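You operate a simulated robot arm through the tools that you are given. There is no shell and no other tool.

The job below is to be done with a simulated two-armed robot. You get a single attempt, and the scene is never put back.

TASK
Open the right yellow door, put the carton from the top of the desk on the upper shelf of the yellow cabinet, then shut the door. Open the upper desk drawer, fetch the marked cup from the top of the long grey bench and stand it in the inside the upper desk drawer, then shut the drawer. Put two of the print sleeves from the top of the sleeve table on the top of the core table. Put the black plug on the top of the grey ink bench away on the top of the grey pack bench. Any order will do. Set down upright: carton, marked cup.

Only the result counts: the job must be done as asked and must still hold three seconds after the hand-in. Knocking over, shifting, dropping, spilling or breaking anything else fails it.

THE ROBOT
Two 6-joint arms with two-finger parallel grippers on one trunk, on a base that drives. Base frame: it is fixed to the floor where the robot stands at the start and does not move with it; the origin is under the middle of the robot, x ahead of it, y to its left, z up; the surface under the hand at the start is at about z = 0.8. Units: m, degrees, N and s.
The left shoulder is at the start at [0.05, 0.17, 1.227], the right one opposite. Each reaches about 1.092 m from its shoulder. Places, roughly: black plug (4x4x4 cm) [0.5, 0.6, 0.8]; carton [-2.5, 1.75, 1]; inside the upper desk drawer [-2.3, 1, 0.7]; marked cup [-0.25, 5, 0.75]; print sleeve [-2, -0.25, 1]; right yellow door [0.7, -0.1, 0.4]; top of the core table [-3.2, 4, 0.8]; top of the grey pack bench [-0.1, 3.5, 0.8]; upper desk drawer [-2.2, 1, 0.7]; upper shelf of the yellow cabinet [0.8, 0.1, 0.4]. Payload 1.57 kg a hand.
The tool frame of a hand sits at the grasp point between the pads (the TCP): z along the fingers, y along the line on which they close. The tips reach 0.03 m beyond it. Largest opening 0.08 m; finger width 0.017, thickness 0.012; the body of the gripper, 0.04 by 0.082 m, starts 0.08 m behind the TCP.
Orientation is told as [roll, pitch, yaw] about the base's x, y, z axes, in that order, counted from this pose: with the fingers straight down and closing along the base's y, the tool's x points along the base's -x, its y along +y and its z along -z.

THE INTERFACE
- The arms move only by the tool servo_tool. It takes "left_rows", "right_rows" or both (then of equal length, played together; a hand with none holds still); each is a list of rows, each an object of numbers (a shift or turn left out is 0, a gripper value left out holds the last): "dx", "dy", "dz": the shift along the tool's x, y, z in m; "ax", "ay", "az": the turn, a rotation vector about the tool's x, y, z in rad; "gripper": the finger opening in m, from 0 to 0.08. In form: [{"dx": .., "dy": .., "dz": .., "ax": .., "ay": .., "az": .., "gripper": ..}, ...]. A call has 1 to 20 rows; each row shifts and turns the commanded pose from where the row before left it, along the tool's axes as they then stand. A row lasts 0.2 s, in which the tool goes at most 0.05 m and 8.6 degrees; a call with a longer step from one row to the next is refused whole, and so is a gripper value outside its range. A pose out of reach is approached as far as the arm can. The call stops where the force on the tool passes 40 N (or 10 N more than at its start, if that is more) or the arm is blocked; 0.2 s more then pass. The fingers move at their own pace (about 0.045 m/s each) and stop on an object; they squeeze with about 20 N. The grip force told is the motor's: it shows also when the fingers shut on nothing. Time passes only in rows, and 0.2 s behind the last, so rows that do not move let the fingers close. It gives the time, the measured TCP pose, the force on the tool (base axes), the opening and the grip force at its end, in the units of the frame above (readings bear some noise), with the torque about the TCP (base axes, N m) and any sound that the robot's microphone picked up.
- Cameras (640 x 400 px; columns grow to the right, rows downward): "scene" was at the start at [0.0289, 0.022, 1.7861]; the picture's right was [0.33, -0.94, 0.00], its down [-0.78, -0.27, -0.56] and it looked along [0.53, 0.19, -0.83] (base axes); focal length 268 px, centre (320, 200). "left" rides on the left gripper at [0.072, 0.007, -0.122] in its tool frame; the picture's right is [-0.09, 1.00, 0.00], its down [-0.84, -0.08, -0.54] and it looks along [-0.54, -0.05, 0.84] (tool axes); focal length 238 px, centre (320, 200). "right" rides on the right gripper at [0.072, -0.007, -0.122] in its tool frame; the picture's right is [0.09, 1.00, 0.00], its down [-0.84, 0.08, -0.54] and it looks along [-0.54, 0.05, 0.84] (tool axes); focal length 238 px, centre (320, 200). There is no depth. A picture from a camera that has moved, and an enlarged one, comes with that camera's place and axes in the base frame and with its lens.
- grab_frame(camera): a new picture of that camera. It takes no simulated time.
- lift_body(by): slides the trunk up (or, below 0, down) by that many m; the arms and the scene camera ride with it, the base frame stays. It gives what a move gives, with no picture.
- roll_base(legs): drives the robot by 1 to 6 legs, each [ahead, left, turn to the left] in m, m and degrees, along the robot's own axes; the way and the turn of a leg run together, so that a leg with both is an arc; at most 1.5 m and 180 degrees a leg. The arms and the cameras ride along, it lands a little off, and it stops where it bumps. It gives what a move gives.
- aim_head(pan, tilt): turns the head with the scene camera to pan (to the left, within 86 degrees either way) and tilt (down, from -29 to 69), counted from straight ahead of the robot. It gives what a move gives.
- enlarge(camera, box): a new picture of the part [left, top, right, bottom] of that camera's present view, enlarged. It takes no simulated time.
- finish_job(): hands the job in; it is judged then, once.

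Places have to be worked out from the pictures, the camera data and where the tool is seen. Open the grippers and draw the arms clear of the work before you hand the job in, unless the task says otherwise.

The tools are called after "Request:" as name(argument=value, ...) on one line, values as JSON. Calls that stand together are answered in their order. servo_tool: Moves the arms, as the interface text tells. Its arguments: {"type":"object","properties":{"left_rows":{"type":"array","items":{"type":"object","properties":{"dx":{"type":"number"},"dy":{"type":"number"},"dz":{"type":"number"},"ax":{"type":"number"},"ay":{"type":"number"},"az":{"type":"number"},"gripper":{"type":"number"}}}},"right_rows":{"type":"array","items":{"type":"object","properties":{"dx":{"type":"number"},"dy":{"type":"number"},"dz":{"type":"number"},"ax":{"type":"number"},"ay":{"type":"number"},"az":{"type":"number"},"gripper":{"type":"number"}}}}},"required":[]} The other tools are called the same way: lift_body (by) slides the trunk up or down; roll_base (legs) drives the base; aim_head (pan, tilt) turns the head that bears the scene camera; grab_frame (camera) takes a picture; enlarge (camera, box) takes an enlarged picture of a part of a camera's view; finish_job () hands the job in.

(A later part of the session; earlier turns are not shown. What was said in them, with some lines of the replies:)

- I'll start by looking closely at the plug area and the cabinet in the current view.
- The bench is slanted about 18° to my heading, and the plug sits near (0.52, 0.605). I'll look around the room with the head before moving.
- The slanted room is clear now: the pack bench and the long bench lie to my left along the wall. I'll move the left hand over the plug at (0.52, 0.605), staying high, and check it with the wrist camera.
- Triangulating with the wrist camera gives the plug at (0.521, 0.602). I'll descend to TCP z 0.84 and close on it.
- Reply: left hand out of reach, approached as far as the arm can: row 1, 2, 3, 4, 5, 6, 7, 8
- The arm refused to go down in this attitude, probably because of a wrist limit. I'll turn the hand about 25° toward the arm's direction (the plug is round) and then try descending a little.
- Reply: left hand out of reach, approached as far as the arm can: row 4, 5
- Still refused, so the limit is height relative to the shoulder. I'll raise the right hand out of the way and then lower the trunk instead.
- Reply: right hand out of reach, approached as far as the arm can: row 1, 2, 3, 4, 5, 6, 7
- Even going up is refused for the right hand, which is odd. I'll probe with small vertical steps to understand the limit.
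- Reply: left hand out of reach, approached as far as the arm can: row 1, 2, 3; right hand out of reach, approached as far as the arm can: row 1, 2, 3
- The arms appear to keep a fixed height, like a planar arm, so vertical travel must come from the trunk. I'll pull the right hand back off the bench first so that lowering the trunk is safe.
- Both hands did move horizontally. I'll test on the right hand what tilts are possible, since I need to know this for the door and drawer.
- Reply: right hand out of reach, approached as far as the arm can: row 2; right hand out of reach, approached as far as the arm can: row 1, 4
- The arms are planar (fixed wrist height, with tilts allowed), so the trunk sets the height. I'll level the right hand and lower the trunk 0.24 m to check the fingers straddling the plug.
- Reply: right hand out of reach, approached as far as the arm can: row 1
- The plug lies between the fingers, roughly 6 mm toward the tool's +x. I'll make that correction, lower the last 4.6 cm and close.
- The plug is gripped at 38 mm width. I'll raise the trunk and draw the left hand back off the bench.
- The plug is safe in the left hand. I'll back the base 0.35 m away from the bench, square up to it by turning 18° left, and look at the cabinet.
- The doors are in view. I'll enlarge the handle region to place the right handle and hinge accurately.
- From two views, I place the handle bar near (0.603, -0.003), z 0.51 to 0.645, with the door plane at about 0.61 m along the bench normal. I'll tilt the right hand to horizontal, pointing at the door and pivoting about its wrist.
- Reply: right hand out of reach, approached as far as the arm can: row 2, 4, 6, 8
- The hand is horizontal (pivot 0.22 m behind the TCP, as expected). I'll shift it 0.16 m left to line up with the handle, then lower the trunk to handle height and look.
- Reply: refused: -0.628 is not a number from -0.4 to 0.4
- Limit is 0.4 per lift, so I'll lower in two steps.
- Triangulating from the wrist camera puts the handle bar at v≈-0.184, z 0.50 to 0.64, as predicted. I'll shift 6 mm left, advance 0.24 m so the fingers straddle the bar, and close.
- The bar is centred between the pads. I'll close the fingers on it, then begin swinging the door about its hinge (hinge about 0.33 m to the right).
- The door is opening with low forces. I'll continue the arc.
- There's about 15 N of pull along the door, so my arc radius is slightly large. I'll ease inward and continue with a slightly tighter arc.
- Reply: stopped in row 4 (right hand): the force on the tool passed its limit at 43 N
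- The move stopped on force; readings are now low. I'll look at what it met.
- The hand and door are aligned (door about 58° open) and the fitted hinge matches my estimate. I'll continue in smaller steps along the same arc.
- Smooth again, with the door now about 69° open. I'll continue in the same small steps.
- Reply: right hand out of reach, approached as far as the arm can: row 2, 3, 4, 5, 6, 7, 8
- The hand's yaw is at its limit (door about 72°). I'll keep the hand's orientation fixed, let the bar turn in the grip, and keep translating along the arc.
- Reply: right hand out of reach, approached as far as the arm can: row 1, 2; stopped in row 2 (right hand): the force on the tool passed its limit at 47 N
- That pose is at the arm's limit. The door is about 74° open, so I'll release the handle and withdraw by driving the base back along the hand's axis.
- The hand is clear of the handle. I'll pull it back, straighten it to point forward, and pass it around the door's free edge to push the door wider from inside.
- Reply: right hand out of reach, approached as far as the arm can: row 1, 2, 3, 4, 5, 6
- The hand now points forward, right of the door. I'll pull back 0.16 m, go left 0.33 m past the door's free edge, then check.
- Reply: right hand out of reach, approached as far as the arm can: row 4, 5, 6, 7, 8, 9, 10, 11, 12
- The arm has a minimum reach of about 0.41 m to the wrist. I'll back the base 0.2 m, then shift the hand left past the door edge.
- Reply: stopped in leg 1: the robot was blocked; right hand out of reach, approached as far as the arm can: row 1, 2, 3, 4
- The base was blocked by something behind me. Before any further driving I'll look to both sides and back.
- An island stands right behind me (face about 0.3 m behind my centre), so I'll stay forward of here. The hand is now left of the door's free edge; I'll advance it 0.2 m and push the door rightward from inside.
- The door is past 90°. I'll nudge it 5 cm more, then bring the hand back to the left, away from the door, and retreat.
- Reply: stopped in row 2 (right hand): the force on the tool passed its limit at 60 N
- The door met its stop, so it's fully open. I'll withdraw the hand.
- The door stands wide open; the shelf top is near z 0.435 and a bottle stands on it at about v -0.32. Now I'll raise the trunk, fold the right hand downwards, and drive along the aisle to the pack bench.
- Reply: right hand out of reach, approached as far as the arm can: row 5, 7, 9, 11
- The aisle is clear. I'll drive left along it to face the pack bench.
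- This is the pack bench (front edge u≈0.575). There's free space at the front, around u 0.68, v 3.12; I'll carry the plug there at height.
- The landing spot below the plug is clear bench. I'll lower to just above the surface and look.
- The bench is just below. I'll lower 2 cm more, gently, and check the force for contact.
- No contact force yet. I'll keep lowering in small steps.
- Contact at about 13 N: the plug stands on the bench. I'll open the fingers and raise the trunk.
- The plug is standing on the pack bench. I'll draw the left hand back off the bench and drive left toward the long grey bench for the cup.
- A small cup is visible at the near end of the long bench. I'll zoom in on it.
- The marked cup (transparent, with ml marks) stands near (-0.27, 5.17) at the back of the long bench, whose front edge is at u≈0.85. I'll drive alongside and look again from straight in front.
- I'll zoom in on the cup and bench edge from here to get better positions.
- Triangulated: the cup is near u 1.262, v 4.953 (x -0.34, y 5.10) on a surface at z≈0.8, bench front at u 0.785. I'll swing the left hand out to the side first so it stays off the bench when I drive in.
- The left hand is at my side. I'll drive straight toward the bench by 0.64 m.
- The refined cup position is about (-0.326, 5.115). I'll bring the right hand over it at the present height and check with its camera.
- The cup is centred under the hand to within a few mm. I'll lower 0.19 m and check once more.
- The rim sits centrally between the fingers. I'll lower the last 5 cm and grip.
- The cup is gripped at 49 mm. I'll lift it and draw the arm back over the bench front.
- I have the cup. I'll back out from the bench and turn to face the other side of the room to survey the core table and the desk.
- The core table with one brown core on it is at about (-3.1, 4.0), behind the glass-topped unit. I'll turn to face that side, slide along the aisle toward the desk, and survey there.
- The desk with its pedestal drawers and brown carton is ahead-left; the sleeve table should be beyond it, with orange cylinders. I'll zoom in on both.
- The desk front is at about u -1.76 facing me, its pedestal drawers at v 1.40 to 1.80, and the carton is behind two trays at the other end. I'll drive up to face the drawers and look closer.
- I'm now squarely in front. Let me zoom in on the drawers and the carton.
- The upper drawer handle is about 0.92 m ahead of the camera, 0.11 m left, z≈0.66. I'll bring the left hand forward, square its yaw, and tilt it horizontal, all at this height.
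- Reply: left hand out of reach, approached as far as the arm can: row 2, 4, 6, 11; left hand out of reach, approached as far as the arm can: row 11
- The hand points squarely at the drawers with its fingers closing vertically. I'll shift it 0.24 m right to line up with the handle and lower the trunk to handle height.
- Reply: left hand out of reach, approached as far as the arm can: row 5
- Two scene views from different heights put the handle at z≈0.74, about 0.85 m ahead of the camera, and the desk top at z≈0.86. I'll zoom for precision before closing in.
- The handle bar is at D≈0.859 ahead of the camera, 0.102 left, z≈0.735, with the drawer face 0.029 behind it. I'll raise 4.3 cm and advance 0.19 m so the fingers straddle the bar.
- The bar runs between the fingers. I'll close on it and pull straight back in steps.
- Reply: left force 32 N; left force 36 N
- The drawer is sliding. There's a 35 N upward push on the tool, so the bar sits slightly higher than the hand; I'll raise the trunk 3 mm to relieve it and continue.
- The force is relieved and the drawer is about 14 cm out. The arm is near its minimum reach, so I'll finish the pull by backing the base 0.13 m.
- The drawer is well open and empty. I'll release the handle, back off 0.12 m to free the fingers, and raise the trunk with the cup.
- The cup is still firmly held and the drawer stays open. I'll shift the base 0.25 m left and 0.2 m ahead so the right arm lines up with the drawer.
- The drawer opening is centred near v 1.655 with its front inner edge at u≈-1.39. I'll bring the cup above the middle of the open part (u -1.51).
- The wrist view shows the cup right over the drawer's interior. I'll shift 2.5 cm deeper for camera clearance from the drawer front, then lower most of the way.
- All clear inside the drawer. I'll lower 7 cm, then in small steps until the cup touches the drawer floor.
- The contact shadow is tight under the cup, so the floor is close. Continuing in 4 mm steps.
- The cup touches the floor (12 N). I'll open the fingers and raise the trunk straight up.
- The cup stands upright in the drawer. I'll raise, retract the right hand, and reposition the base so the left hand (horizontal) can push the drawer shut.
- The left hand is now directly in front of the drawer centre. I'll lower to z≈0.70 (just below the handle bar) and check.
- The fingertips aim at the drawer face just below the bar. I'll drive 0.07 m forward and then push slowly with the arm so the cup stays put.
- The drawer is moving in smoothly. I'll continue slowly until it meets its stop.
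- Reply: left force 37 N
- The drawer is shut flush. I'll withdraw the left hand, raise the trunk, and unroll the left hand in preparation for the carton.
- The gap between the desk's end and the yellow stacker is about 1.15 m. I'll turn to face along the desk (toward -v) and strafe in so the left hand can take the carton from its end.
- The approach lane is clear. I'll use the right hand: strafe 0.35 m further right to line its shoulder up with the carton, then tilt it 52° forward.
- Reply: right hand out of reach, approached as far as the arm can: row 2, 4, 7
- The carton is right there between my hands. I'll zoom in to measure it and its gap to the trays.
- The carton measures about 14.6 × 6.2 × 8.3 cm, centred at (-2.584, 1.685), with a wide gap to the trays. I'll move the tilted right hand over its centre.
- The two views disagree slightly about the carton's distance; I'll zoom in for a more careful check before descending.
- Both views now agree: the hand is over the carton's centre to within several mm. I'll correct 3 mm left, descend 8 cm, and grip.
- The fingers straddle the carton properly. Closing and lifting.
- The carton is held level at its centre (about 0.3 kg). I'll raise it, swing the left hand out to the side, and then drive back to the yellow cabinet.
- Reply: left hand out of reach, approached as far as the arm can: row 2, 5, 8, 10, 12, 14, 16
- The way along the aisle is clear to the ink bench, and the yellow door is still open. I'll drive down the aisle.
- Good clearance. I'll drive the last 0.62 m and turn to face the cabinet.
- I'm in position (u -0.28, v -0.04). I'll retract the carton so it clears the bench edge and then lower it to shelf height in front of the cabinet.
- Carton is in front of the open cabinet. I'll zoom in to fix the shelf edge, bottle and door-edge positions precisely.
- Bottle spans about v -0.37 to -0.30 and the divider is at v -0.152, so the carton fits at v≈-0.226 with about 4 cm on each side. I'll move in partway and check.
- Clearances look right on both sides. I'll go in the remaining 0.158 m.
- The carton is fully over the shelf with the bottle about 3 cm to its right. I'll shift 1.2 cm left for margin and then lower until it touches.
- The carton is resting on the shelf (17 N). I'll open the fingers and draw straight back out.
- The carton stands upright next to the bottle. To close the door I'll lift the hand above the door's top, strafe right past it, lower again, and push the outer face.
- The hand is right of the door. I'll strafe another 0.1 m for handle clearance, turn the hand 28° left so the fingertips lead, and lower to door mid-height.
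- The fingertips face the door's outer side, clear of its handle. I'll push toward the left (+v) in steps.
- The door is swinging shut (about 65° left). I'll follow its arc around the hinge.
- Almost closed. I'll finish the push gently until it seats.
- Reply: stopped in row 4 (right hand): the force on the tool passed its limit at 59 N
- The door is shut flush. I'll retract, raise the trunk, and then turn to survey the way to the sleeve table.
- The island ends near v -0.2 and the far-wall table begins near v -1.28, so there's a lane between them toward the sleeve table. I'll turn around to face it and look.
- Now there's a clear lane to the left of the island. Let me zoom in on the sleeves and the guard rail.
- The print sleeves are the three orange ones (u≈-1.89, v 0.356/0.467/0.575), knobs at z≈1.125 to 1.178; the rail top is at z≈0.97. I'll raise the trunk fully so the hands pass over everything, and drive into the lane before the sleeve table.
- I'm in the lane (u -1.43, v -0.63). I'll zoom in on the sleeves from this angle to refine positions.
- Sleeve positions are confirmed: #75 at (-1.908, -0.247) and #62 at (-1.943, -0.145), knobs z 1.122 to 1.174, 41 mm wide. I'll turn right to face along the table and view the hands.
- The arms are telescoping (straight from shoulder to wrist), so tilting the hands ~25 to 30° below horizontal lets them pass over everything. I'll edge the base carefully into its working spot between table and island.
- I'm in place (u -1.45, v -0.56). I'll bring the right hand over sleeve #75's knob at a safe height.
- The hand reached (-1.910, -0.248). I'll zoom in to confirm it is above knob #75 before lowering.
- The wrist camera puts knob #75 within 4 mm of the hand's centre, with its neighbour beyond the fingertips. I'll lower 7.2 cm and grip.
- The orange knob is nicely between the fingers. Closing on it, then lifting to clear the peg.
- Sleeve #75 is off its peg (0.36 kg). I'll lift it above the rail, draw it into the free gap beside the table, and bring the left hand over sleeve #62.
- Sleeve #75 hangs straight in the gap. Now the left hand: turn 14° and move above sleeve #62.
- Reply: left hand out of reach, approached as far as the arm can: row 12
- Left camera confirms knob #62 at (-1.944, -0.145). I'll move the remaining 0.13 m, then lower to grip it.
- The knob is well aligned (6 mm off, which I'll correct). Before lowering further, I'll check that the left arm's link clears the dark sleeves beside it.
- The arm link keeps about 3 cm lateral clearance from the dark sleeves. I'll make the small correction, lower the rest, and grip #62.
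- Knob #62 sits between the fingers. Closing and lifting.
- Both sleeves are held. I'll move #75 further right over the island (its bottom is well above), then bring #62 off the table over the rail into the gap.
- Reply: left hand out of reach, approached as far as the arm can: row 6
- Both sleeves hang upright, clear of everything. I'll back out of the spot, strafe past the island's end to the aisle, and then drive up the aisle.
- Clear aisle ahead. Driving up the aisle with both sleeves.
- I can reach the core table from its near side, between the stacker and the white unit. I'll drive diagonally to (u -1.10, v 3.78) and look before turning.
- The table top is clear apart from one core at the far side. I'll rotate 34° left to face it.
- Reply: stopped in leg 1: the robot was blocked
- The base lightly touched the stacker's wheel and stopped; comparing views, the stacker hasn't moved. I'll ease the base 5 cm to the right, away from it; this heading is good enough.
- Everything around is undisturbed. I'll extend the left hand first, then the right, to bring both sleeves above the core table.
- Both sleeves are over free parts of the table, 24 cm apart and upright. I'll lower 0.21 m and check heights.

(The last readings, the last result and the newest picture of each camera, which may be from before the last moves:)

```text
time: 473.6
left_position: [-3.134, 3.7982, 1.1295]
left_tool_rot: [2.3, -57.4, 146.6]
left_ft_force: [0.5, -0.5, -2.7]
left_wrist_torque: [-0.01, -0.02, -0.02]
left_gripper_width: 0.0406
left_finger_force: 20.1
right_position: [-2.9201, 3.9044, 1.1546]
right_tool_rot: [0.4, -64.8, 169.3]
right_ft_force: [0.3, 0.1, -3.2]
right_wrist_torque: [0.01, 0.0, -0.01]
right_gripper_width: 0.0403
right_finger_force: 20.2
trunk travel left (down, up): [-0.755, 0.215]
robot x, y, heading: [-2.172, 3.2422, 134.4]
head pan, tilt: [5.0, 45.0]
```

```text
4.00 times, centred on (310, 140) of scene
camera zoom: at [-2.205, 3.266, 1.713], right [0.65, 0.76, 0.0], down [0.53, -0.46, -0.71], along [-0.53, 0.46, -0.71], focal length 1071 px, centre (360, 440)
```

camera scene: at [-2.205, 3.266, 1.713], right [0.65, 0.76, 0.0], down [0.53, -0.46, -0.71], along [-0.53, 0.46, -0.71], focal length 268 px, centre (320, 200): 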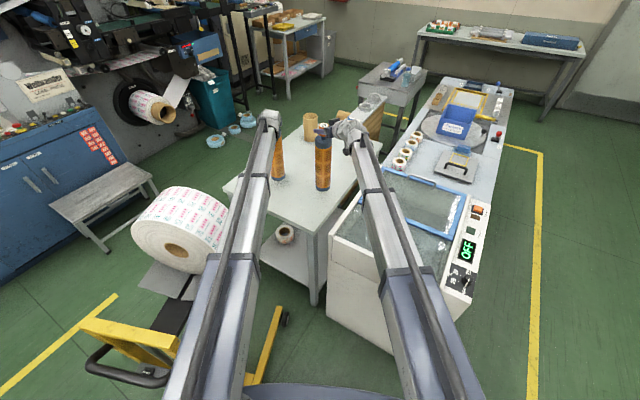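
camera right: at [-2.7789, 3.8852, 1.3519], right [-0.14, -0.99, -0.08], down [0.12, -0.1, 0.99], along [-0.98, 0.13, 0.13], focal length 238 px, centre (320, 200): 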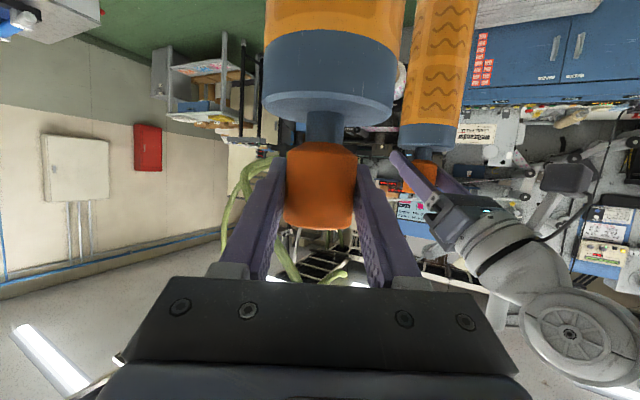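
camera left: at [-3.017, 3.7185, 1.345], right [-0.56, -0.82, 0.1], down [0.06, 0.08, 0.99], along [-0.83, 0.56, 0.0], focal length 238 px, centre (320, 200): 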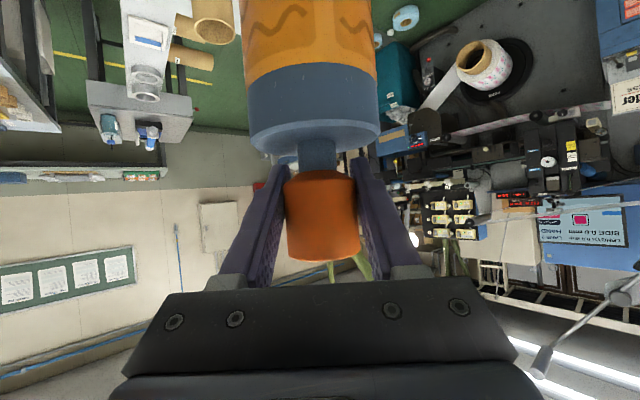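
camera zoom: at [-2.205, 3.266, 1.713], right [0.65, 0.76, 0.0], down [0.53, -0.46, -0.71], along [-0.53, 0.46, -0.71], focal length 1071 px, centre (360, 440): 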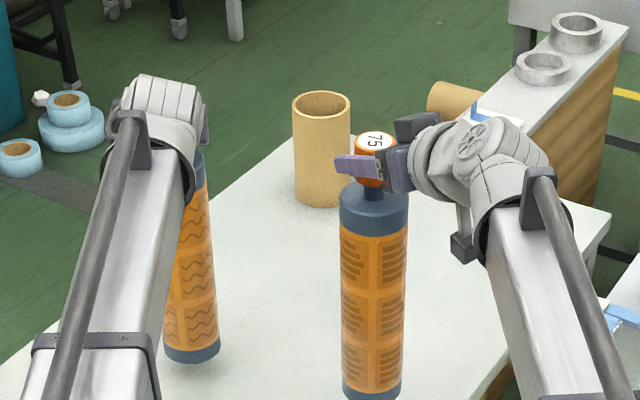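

Close to the surface now. I'll lower in small steps, watching for contact.

Request:
lift_body(by=-0.022)

Request:
lift_body(by=-0.005)

Request:
lift_body(by=-0.005)

```text
time: 474.3
left_position: [-3.1343, 3.7973, 1.1077]
left_tool_rot: [2.5, -57.4, 146.6]
left_ft_force: [-0.7, -0.8, -3.6]
left_wrist_torque: [-0.03, -0.01, 0.03]
left_gripper_width: 0.0405
left_finger_force: 19.9
right_position: [-2.9192, 3.9047, 1.1331]
right_tool_rot: [0.3, -64.9, 169.3]
right_ft_force: [0.8, -1.1, -3.8]
right_wrist_torque: [-0.01, -0.02, 0.0]
right_gripper_width: 0.0404
right_finger_force: 19.9
trunk travel left (down, up): [-0.733, 0.237]
robot x, y, heading: [-2.1721, 3.2449, 134.3]
head pan, tilt: [5.0, 45.0]
```

```text
time: 474.8
left_position: [-3.135, 3.7969, 1.1033]
left_tool_rot: [2.4, -57.3, 146.6]
left_ft_force: [-0.6, -0.4, -3.2]
left_wrist_torque: [0.03, 0.0, -0.03]
left_gripper_width: 0.0406
left_finger_force: 20.1
right_position: [-2.9202, 3.9053, 1.1289]
right_tool_rot: [0.5, -64.9, 169.3]
right_ft_force: [0.1, -0.1, -3.3]
right_wrist_torque: [-0.03, -0.01, 0.03]
right_gripper_width: 0.0405
right_finger_force: 20.4
trunk travel left (down, up): [-0.728, 0.242]
robot x, y, heading: [-2.1712, 3.2412, 133.7]
head pan, tilt: [5.0, 45.0]
```

```text
time: 475.4
left_position: [-3.134, 3.798, 1.0986]
left_tool_rot: [2.5, -57.2, 146.6]
left_ft_force: [0.4, -0.6, -2.2]
left_wrist_torque: [0.01, 0.01, 0.04]
left_gripper_width: 0.0406
left_finger_force: 19.7
right_position: [-2.9203, 3.904, 1.1236]
right_tool_rot: [0.3, -64.9, 169.3]
right_ft_force: [0.7, -0.1, -3.5]
right_wrist_torque: [-0.03, 0.01, -0.03]
right_gripper_width: 0.04
right_finger_force: 20.5
trunk travel left (down, up): [-0.723, 0.247]
robot x, y, heading: [-2.1714, 3.2413, 133.9]
head pan, tilt: [5.0, 45.0]
```

Not touching yet. Continuing in 4 to 5 mm steps.

Request:
lift_body(by=-0.004)

Request:
lift_body(by=-0.004)

Request:
enlarge(camera="scene", box=[230, 90, 390, 190])

```text
time: 475.9
left_position: [-3.1348, 3.7974, 1.0938]
left_tool_rot: [2.4, -57.4, 146.7]
left_ft_force: [0.4, 0.0, -3.5]
left_wrist_torque: [0.02, -0.01, 0.02]
left_gripper_width: 0.0403
left_finger_force: 20.2
right_position: [-2.9202, 3.9043, 1.1188]
right_tool_rot: [0.3, -64.8, 169.3]
right_ft_force: [-0.2, 0.3, -3.2]
right_wrist_torque: [0.01, 0.03, -0.02]
right_gripper_width: 0.0402
right_finger_force: 19.9
trunk travel left (down, up): [-0.719, 0.251]
robot x, y, heading: [-2.1733, 3.2454, 134.1]
head pan, tilt: [5.0, 45.0]
```

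```text
time: 476.4
left_position: [-3.1343, 3.7966, 1.0919]
left_tool_rot: [2.3, -57.6, 146.6]
left_ft_force: [-1.5, 0.4, 8.7]
left_wrist_torque: [0.44, 0.33, 0.06]
left_gripper_width: 0.0408
left_finger_force: 20.3
right_position: [-2.9199, 3.9036, 1.1164]
right_tool_rot: [0.3, -64.9, 169.3]
right_ft_force: [-0.3, 0.4, -2.9]
right_wrist_torque: [0.0, 0.04, -0.02]
right_gripper_width: 0.0403
right_finger_force: 20.0
trunk travel left (down, up): [-0.715, 0.255]
robot x, y, heading: [-2.1735, 3.2406, 134.1]
head pan, tilt: [5.0, 45.0]
```

```text
4.00 times, centred on (310, 140) of scene
camera zoom: at [-2.2037, 3.2651, 1.6732], right [0.65, 0.76, 0.0], down [0.53, -0.46, -0.71], along [-0.53, 0.46, -0.71], focal length 1071 px, centre (360, 440)
```

zoom: 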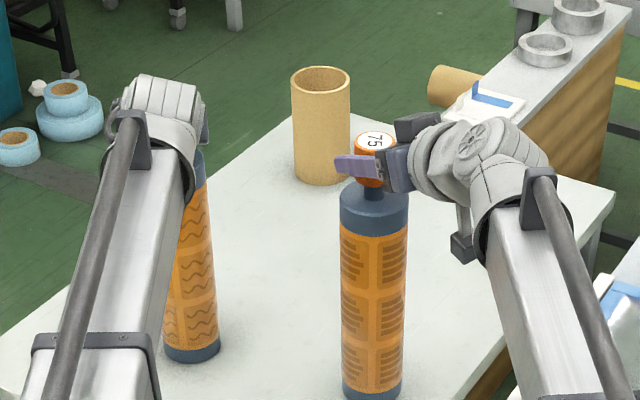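

Sleeve #62 is standing on the table. I'll open the left fingers and draw that hand back horizontally.

Request:
servo_tool(left_rows=[{"gripper": 0.08}, {}, {}, {}, {"dx": 0.0135, "dz": -0.021}, {"dx": 0.0135, "dz": -0.021}, {"dx": 0.0216, "dz": -0.0336}, {"dx": 0.0216, "dz": -0.0336}, {"dx": 0.0216, "dz": -0.0336}, {}])

Request:
enlarge(camera="scene", box=[210, 80, 390, 192])

```text
time: 478.6
left_position: [-2.9896, 3.7106, 1.0892]
left_tool_rot: [2.5, -57.3, 146.6]
left_ft_force: [0.3, -0.4, -0.1]
left_wrist_torque: [0.01, 0.0, -0.01]
left_gripper_width: 0.0801
left_finger_force: 0.1
right_position: [-2.9195, 3.9051, 1.1155]
right_tool_rot: [0.3, -64.9, 169.4]
right_ft_force: [0.0, 0.3, -3.1]
right_wrist_torque: [-0.02, 0.01, 0.03]
right_gripper_width: 0.0401
right_finger_force: 19.5
trunk travel left (down, up): [-0.715, 0.255]
robot x, y, heading: [-2.1737, 3.2423, 134.2]
head pan, tilt: [5.0, 45.0]
```

```text
3.56 times, centred on (300, 136) of scene
camera zoom: at [-2.2052, 3.2662, 1.673], right [0.65, 0.76, 0.0], down [0.54, -0.46, -0.71], along [-0.53, 0.46, -0.71], focal length 952 px, centre (391, 428)
```

zoom: 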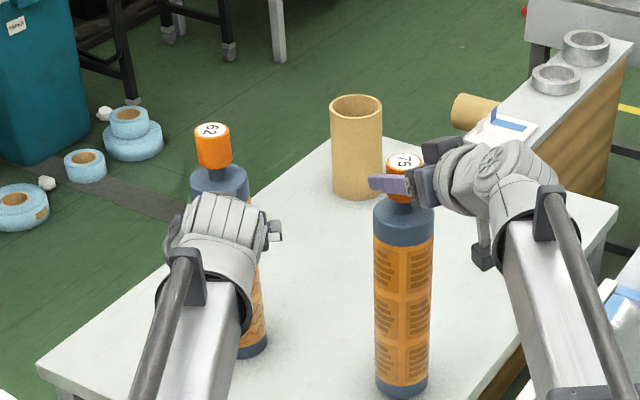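

Sleeve #62 stands on its own. Now I'll lower the last centimetre for #75.

Request:
lift_body(by=-0.005)

Request:
lift_body(by=-0.004)

Request:
lift_body(by=-0.003)

```text
time: 479.1
left_position: [-2.9899, 3.7086, 1.0861]
left_tool_rot: [2.4, -57.3, 146.7]
left_ft_force: [0.1, 0.4, -0.5]
left_wrist_torque: [0.04, -0.05, -0.01]
left_gripper_width: 0.0799
left_finger_force: 0.1
right_position: [-2.9193, 3.9038, 1.1108]
right_tool_rot: [0.3, -64.8, 169.3]
right_ft_force: [-0.6, 0.4, -4.0]
right_wrist_torque: [-0.03, -0.01, 0.01]
right_gripper_width: 0.0403
right_finger_force: 19.6
trunk travel left (down, up): [-0.71, 0.26]
robot x, y, heading: [-2.1675, 3.2438, 134.4]
head pan, tilt: [5.0, 45.0]
```

```text
time: 479.7
left_position: [-2.9906, 3.7097, 1.083]
left_tool_rot: [2.3, -57.3, 146.7]
left_ft_force: [0.4, -0.6, -0.4]
left_wrist_torque: [0.0, 0.0, 0.0]
left_gripper_width: 0.0799
left_finger_force: 0.1
right_position: [-2.9185, 3.9037, 1.1083]
right_tool_rot: [0.2, -65.0, 169.3]
right_ft_force: [-3.1, 0.6, 8.7]
right_wrist_torque: [0.4, 0.47, 0.0]
right_gripper_width: 0.0403
right_finger_force: 20.2
trunk travel left (down, up): [-0.706, 0.264]
robot x, y, heading: [-2.1701, 3.2436, 134.1]
head pan, tilt: [5.0, 45.0]
```

```text
time: 480.2
left_position: [-2.9884, 3.7081, 1.0797]
left_tool_rot: [2.4, -57.3, 146.7]
left_ft_force: [-0.2, -0.3, 0.0]
left_wrist_torque: [-0.01, 0.03, 0.0]
left_gripper_width: 0.0799
left_finger_force: 0.0
right_position: [-2.9179, 3.903, 1.1047]
right_tool_rot: [0.2, -64.9, 169.4]
right_ft_force: [-2.1, -1.1, 12.6]
right_wrist_torque: [0.16, 0.35, -0.04]
right_gripper_width: 0.0403
right_finger_force: 19.6
trunk travel left (down, up): [-0.703, 0.267]
robot x, y, heading: [-2.1692, 3.2413, 134.1]
head pan, tilt: [5.0, 45.0]
```

Sleeve #75 is seated (12 N). I'll open the right fingers and withdraw horizontally.

Request:
servo_tool(right_rows=[{"gripper": 0.08}, {}, {}, {}, {"dx": 0.0107, "dz": -0.0226}, {"dx": 0.0107, "dz": -0.0226}, {"dx": 0.017, "dz": -0.0362}, {"dx": 0.017, "dz": -0.0362}, {"dx": 0.017, "dz": -0.0362}, {"dx": 0.017, "dz": -0.0362}, {}])

Request:
enlarge(camera="scene", box=[210, 80, 390, 192])

Request:
grab_frame(camera="scene")

```text
time: 482.6
left_position: [-2.9891, 3.7095, 1.078]
left_tool_rot: [2.3, -57.2, 146.7]
left_ft_force: [0.6, -0.2, 0.5]
left_wrist_torque: [0.0, 0.02, 0.0]
left_gripper_width: 0.0799
left_finger_force: 0.2
right_position: [-2.7121, 3.8655, 1.1045]
right_tool_rot: [0.4, -64.9, 169.3]
right_ft_force: [0.2, -0.6, -1.2]
right_wrist_torque: [-0.01, 0.02, 0.01]
right_gripper_width: 0.0802
right_finger_force: 0.0
trunk travel left (down, up): [-0.703, 0.267]
robot x, y, heading: [-2.1732, 3.2412, 134.0]
head pan, tilt: [5.0, 45.0]
```

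```text
3.56 times, centred on (300, 136) of scene
camera zoom: at [-2.2046, 3.2656, 1.661], right [0.65, 0.76, 0.0], down [0.53, -0.46, -0.71], along [-0.53, 0.46, -0.71], focal length 952 px, centre (391, 428)
```

zoom: 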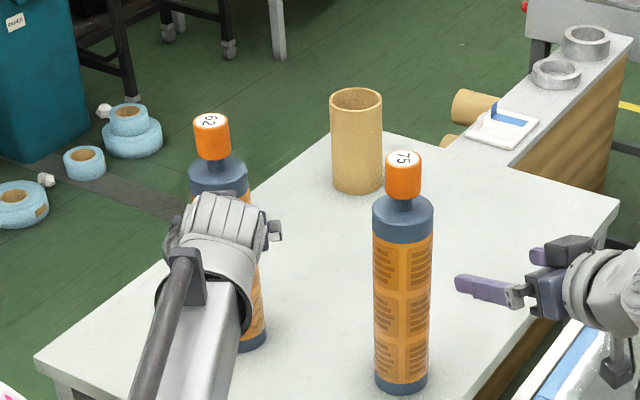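

```text
taken
camera scene: at [-2.2046, 3.2656, 1.661], right [0.65, 0.76, 0.0], down [0.53, -0.46, -0.71], along [-0.53, 0.46, -0.71], focal length 268 px, centre (320, 200)
```

scene: 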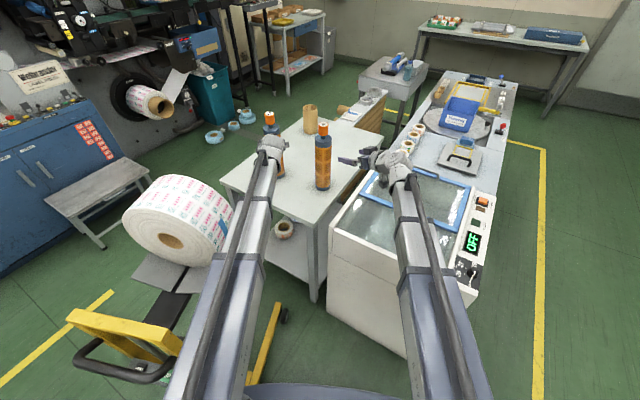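

Both sleeves stand upright on the core table. I'll raise the trunk and back the robot away, then take a last look.

Request:
lift_body(by=0.25)

Request:
roll_base(legs=[[-0.5, -0.2, 0]])

Request:
aim_head(pan=0, tilt=35)

Request:
grab_frame(camera="scene")

Request:
aim_head(pan=86, tilt=30)

Request:
grab_frame(camera="scene")

Request:
aim_head(pan=-80, tilt=35)

Request:
grab_frame(camera="scene")

```text
time: 485.2
left_position: [-2.9897, 3.7098, 1.3293]
left_tool_rot: [2.2, -57.3, 146.5]
left_ft_force: [0.4, -0.2, -1.5]
left_wrist_torque: [0.0, 0.0, -0.02]
left_gripper_width: 0.0797
left_finger_force: 0.1
right_position: [-2.7133, 3.8647, 1.3547]
right_tool_rot: [0.3, -64.9, 169.3]
right_ft_force: [-0.2, -0.6, 0.4]
right_wrist_torque: [0.0, -0.01, -0.05]
right_gripper_width: 0.0798
right_finger_force: 0.0
trunk travel left (down, up): [-0.953, 0.017]
robot x, y, heading: [-2.1742, 3.2407, 134.0]
head pan, tilt: [5.0, 45.0]
```

```text
time: 488.3
left_position: [-2.4959, 3.4904, 1.3291]
left_tool_rot: [2.4, -57.3, 146.6]
left_ft_force: [-0.4, -0.3, 0.3]
left_wrist_torque: [0.03, 0.01, 0.01]
left_gripper_width: 0.0801
left_finger_force: 0.0
right_position: [-2.2187, 3.6464, 1.3541]
right_tool_rot: [0.4, -65.0, 169.3]
right_ft_force: [-0.4, 0.4, 0.4]
right_wrist_torque: [0.04, 0.04, 0.02]
right_gripper_width: 0.0801
right_finger_force: 0.0
trunk travel left (down, up): [-0.953, 0.017]
robot x, y, heading: [-1.6797, 3.0264, 133.9]
head pan, tilt: [5.0, 45.0]
```

```text
time: 489.0
left_position: [-2.4963, 3.4909, 1.3287]
left_tool_rot: [2.4, -57.2, 146.6]
left_ft_force: [0.2, -0.3, 0.3]
left_wrist_torque: [0.02, 0.01, 0.01]
left_gripper_width: 0.0799
left_finger_force: 0.0
right_position: [-2.2201, 3.6467, 1.3538]
right_tool_rot: [0.3, -64.9, 169.3]
right_ft_force: [0.4, -0.3, 0.6]
right_wrist_torque: [0.0, 0.01, -0.01]
right_gripper_width: 0.0798
right_finger_force: 0.0
trunk travel left (down, up): [-0.953, 0.017]
robot x, y, heading: [-1.6782, 3.0233, 134.0]
head pan, tilt: [0.0, 35.0]
```

```text
taken
camera scene: at [-1.7113, 3.057, 1.9258], right [0.72, 0.7, 0.0], down [0.4, -0.41, -0.82], along [-0.57, 0.59, -0.57], focal length 268 px, centre (320, 200)
```

scene: 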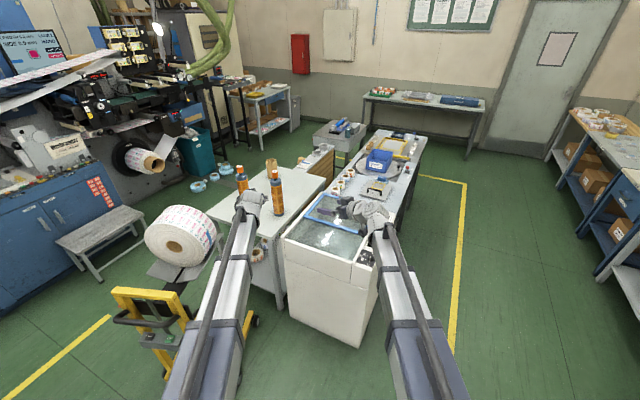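

```text
time: 490.6
left_position: [-2.4969, 3.4905, 1.3274]
left_tool_rot: [2.5, -57.3, 146.6]
left_ft_force: [-0.9, 0.3, 0.4]
left_wrist_torque: [-0.01, 0.0, -0.01]
left_gripper_width: 0.08
left_finger_force: 0.1
right_position: [-2.2204, 3.6478, 1.3537]
right_tool_rot: [0.3, -64.9, 169.3]
right_ft_force: [1.0, -0.5, 0.0]
right_wrist_torque: [0.02, 0.03, -0.01]
right_gripper_width: 0.0798
right_finger_force: 0.1
trunk travel left (down, up): [-0.953, 0.017]
robot x, y, heading: [-1.6767, 3.0234, 134.1]
head pan, tilt: [85.9, 30.0]
```

```text
taken
camera scene: at [-1.719, 2.9356, 1.9336], right [-0.64, 0.77, 0.0], down [0.38, 0.32, -0.87], along [-0.66, -0.56, -0.5], focal length 268 px, centre (320, 200)
```

scene: 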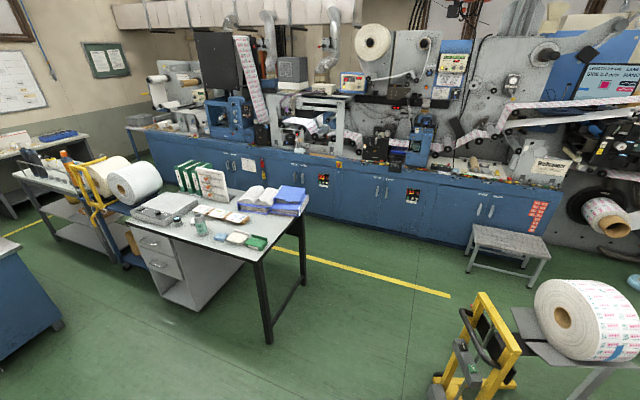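

```text
time: 493.1
left_position: [-2.4964, 3.4909, 1.3287]
left_tool_rot: [2.4, -57.3, 146.6]
left_ft_force: [0.9, -0.2, -0.6]
left_wrist_torque: [-0.03, 0.02, 0.0]
left_gripper_width: 0.0801
left_finger_force: 0.1
right_position: [-2.2203, 3.6472, 1.3555]
right_tool_rot: [0.3, -64.9, 169.3]
right_ft_force: [-0.5, -1.1, 0.1]
right_wrist_torque: [0.04, -0.03, 0.0]
right_gripper_width: 0.0799
right_finger_force: 0.0
trunk travel left (down, up): [-0.953, 0.017]
robot x, y, heading: [-1.6816, 3.0216, 134.3]
head pan, tilt: [-80.0, 35.0]
```

```text
taken
camera scene: at [-1.5981, 3.0651, 1.9258], right [0.81, -0.59, 0.0], down [-0.34, -0.46, -0.82], along [0.48, 0.66, -0.57], focal length 268 px, centre (320, 200)
```

scene: 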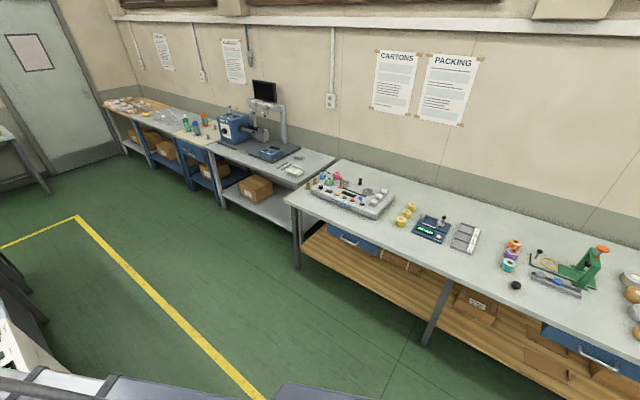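

All visible results hold: the plug stands on the pack bench, the drawer and the door are shut, and both sleeves stand on the core table. The grippers are open and the arms clear, so I'm handing the job in.

Request:
finish_job()

```text
The job is handed in.
```

I've handed the job in with all four parts done. I haven't been told how it was judged.

- **Carton:** it stands upright on the upper shelf of the yellow cabinet, beside a bottle that was already there. The right door is shut flush.
- **Marked cup:** it was upright on the floor of the upper desk drawer when I let go. I pushed the drawer shut slowly, but couldn't check the cup again once it was closed.
- **Print sleeves:** I took the orange printed ones labelled 75 and 62. Both stand upright on the core table.
- **Black plug:** it stands near the front edge of the grey pack bench.

The base bumped two things while driving: the island opposite the ink bench early on, and a wheel of the yellow stacker near the end. It stopped on contact both times. The stacker was in the same place in pictures before and after. I didn't compare pictures of the island, but saw nothing disturbed on it later.
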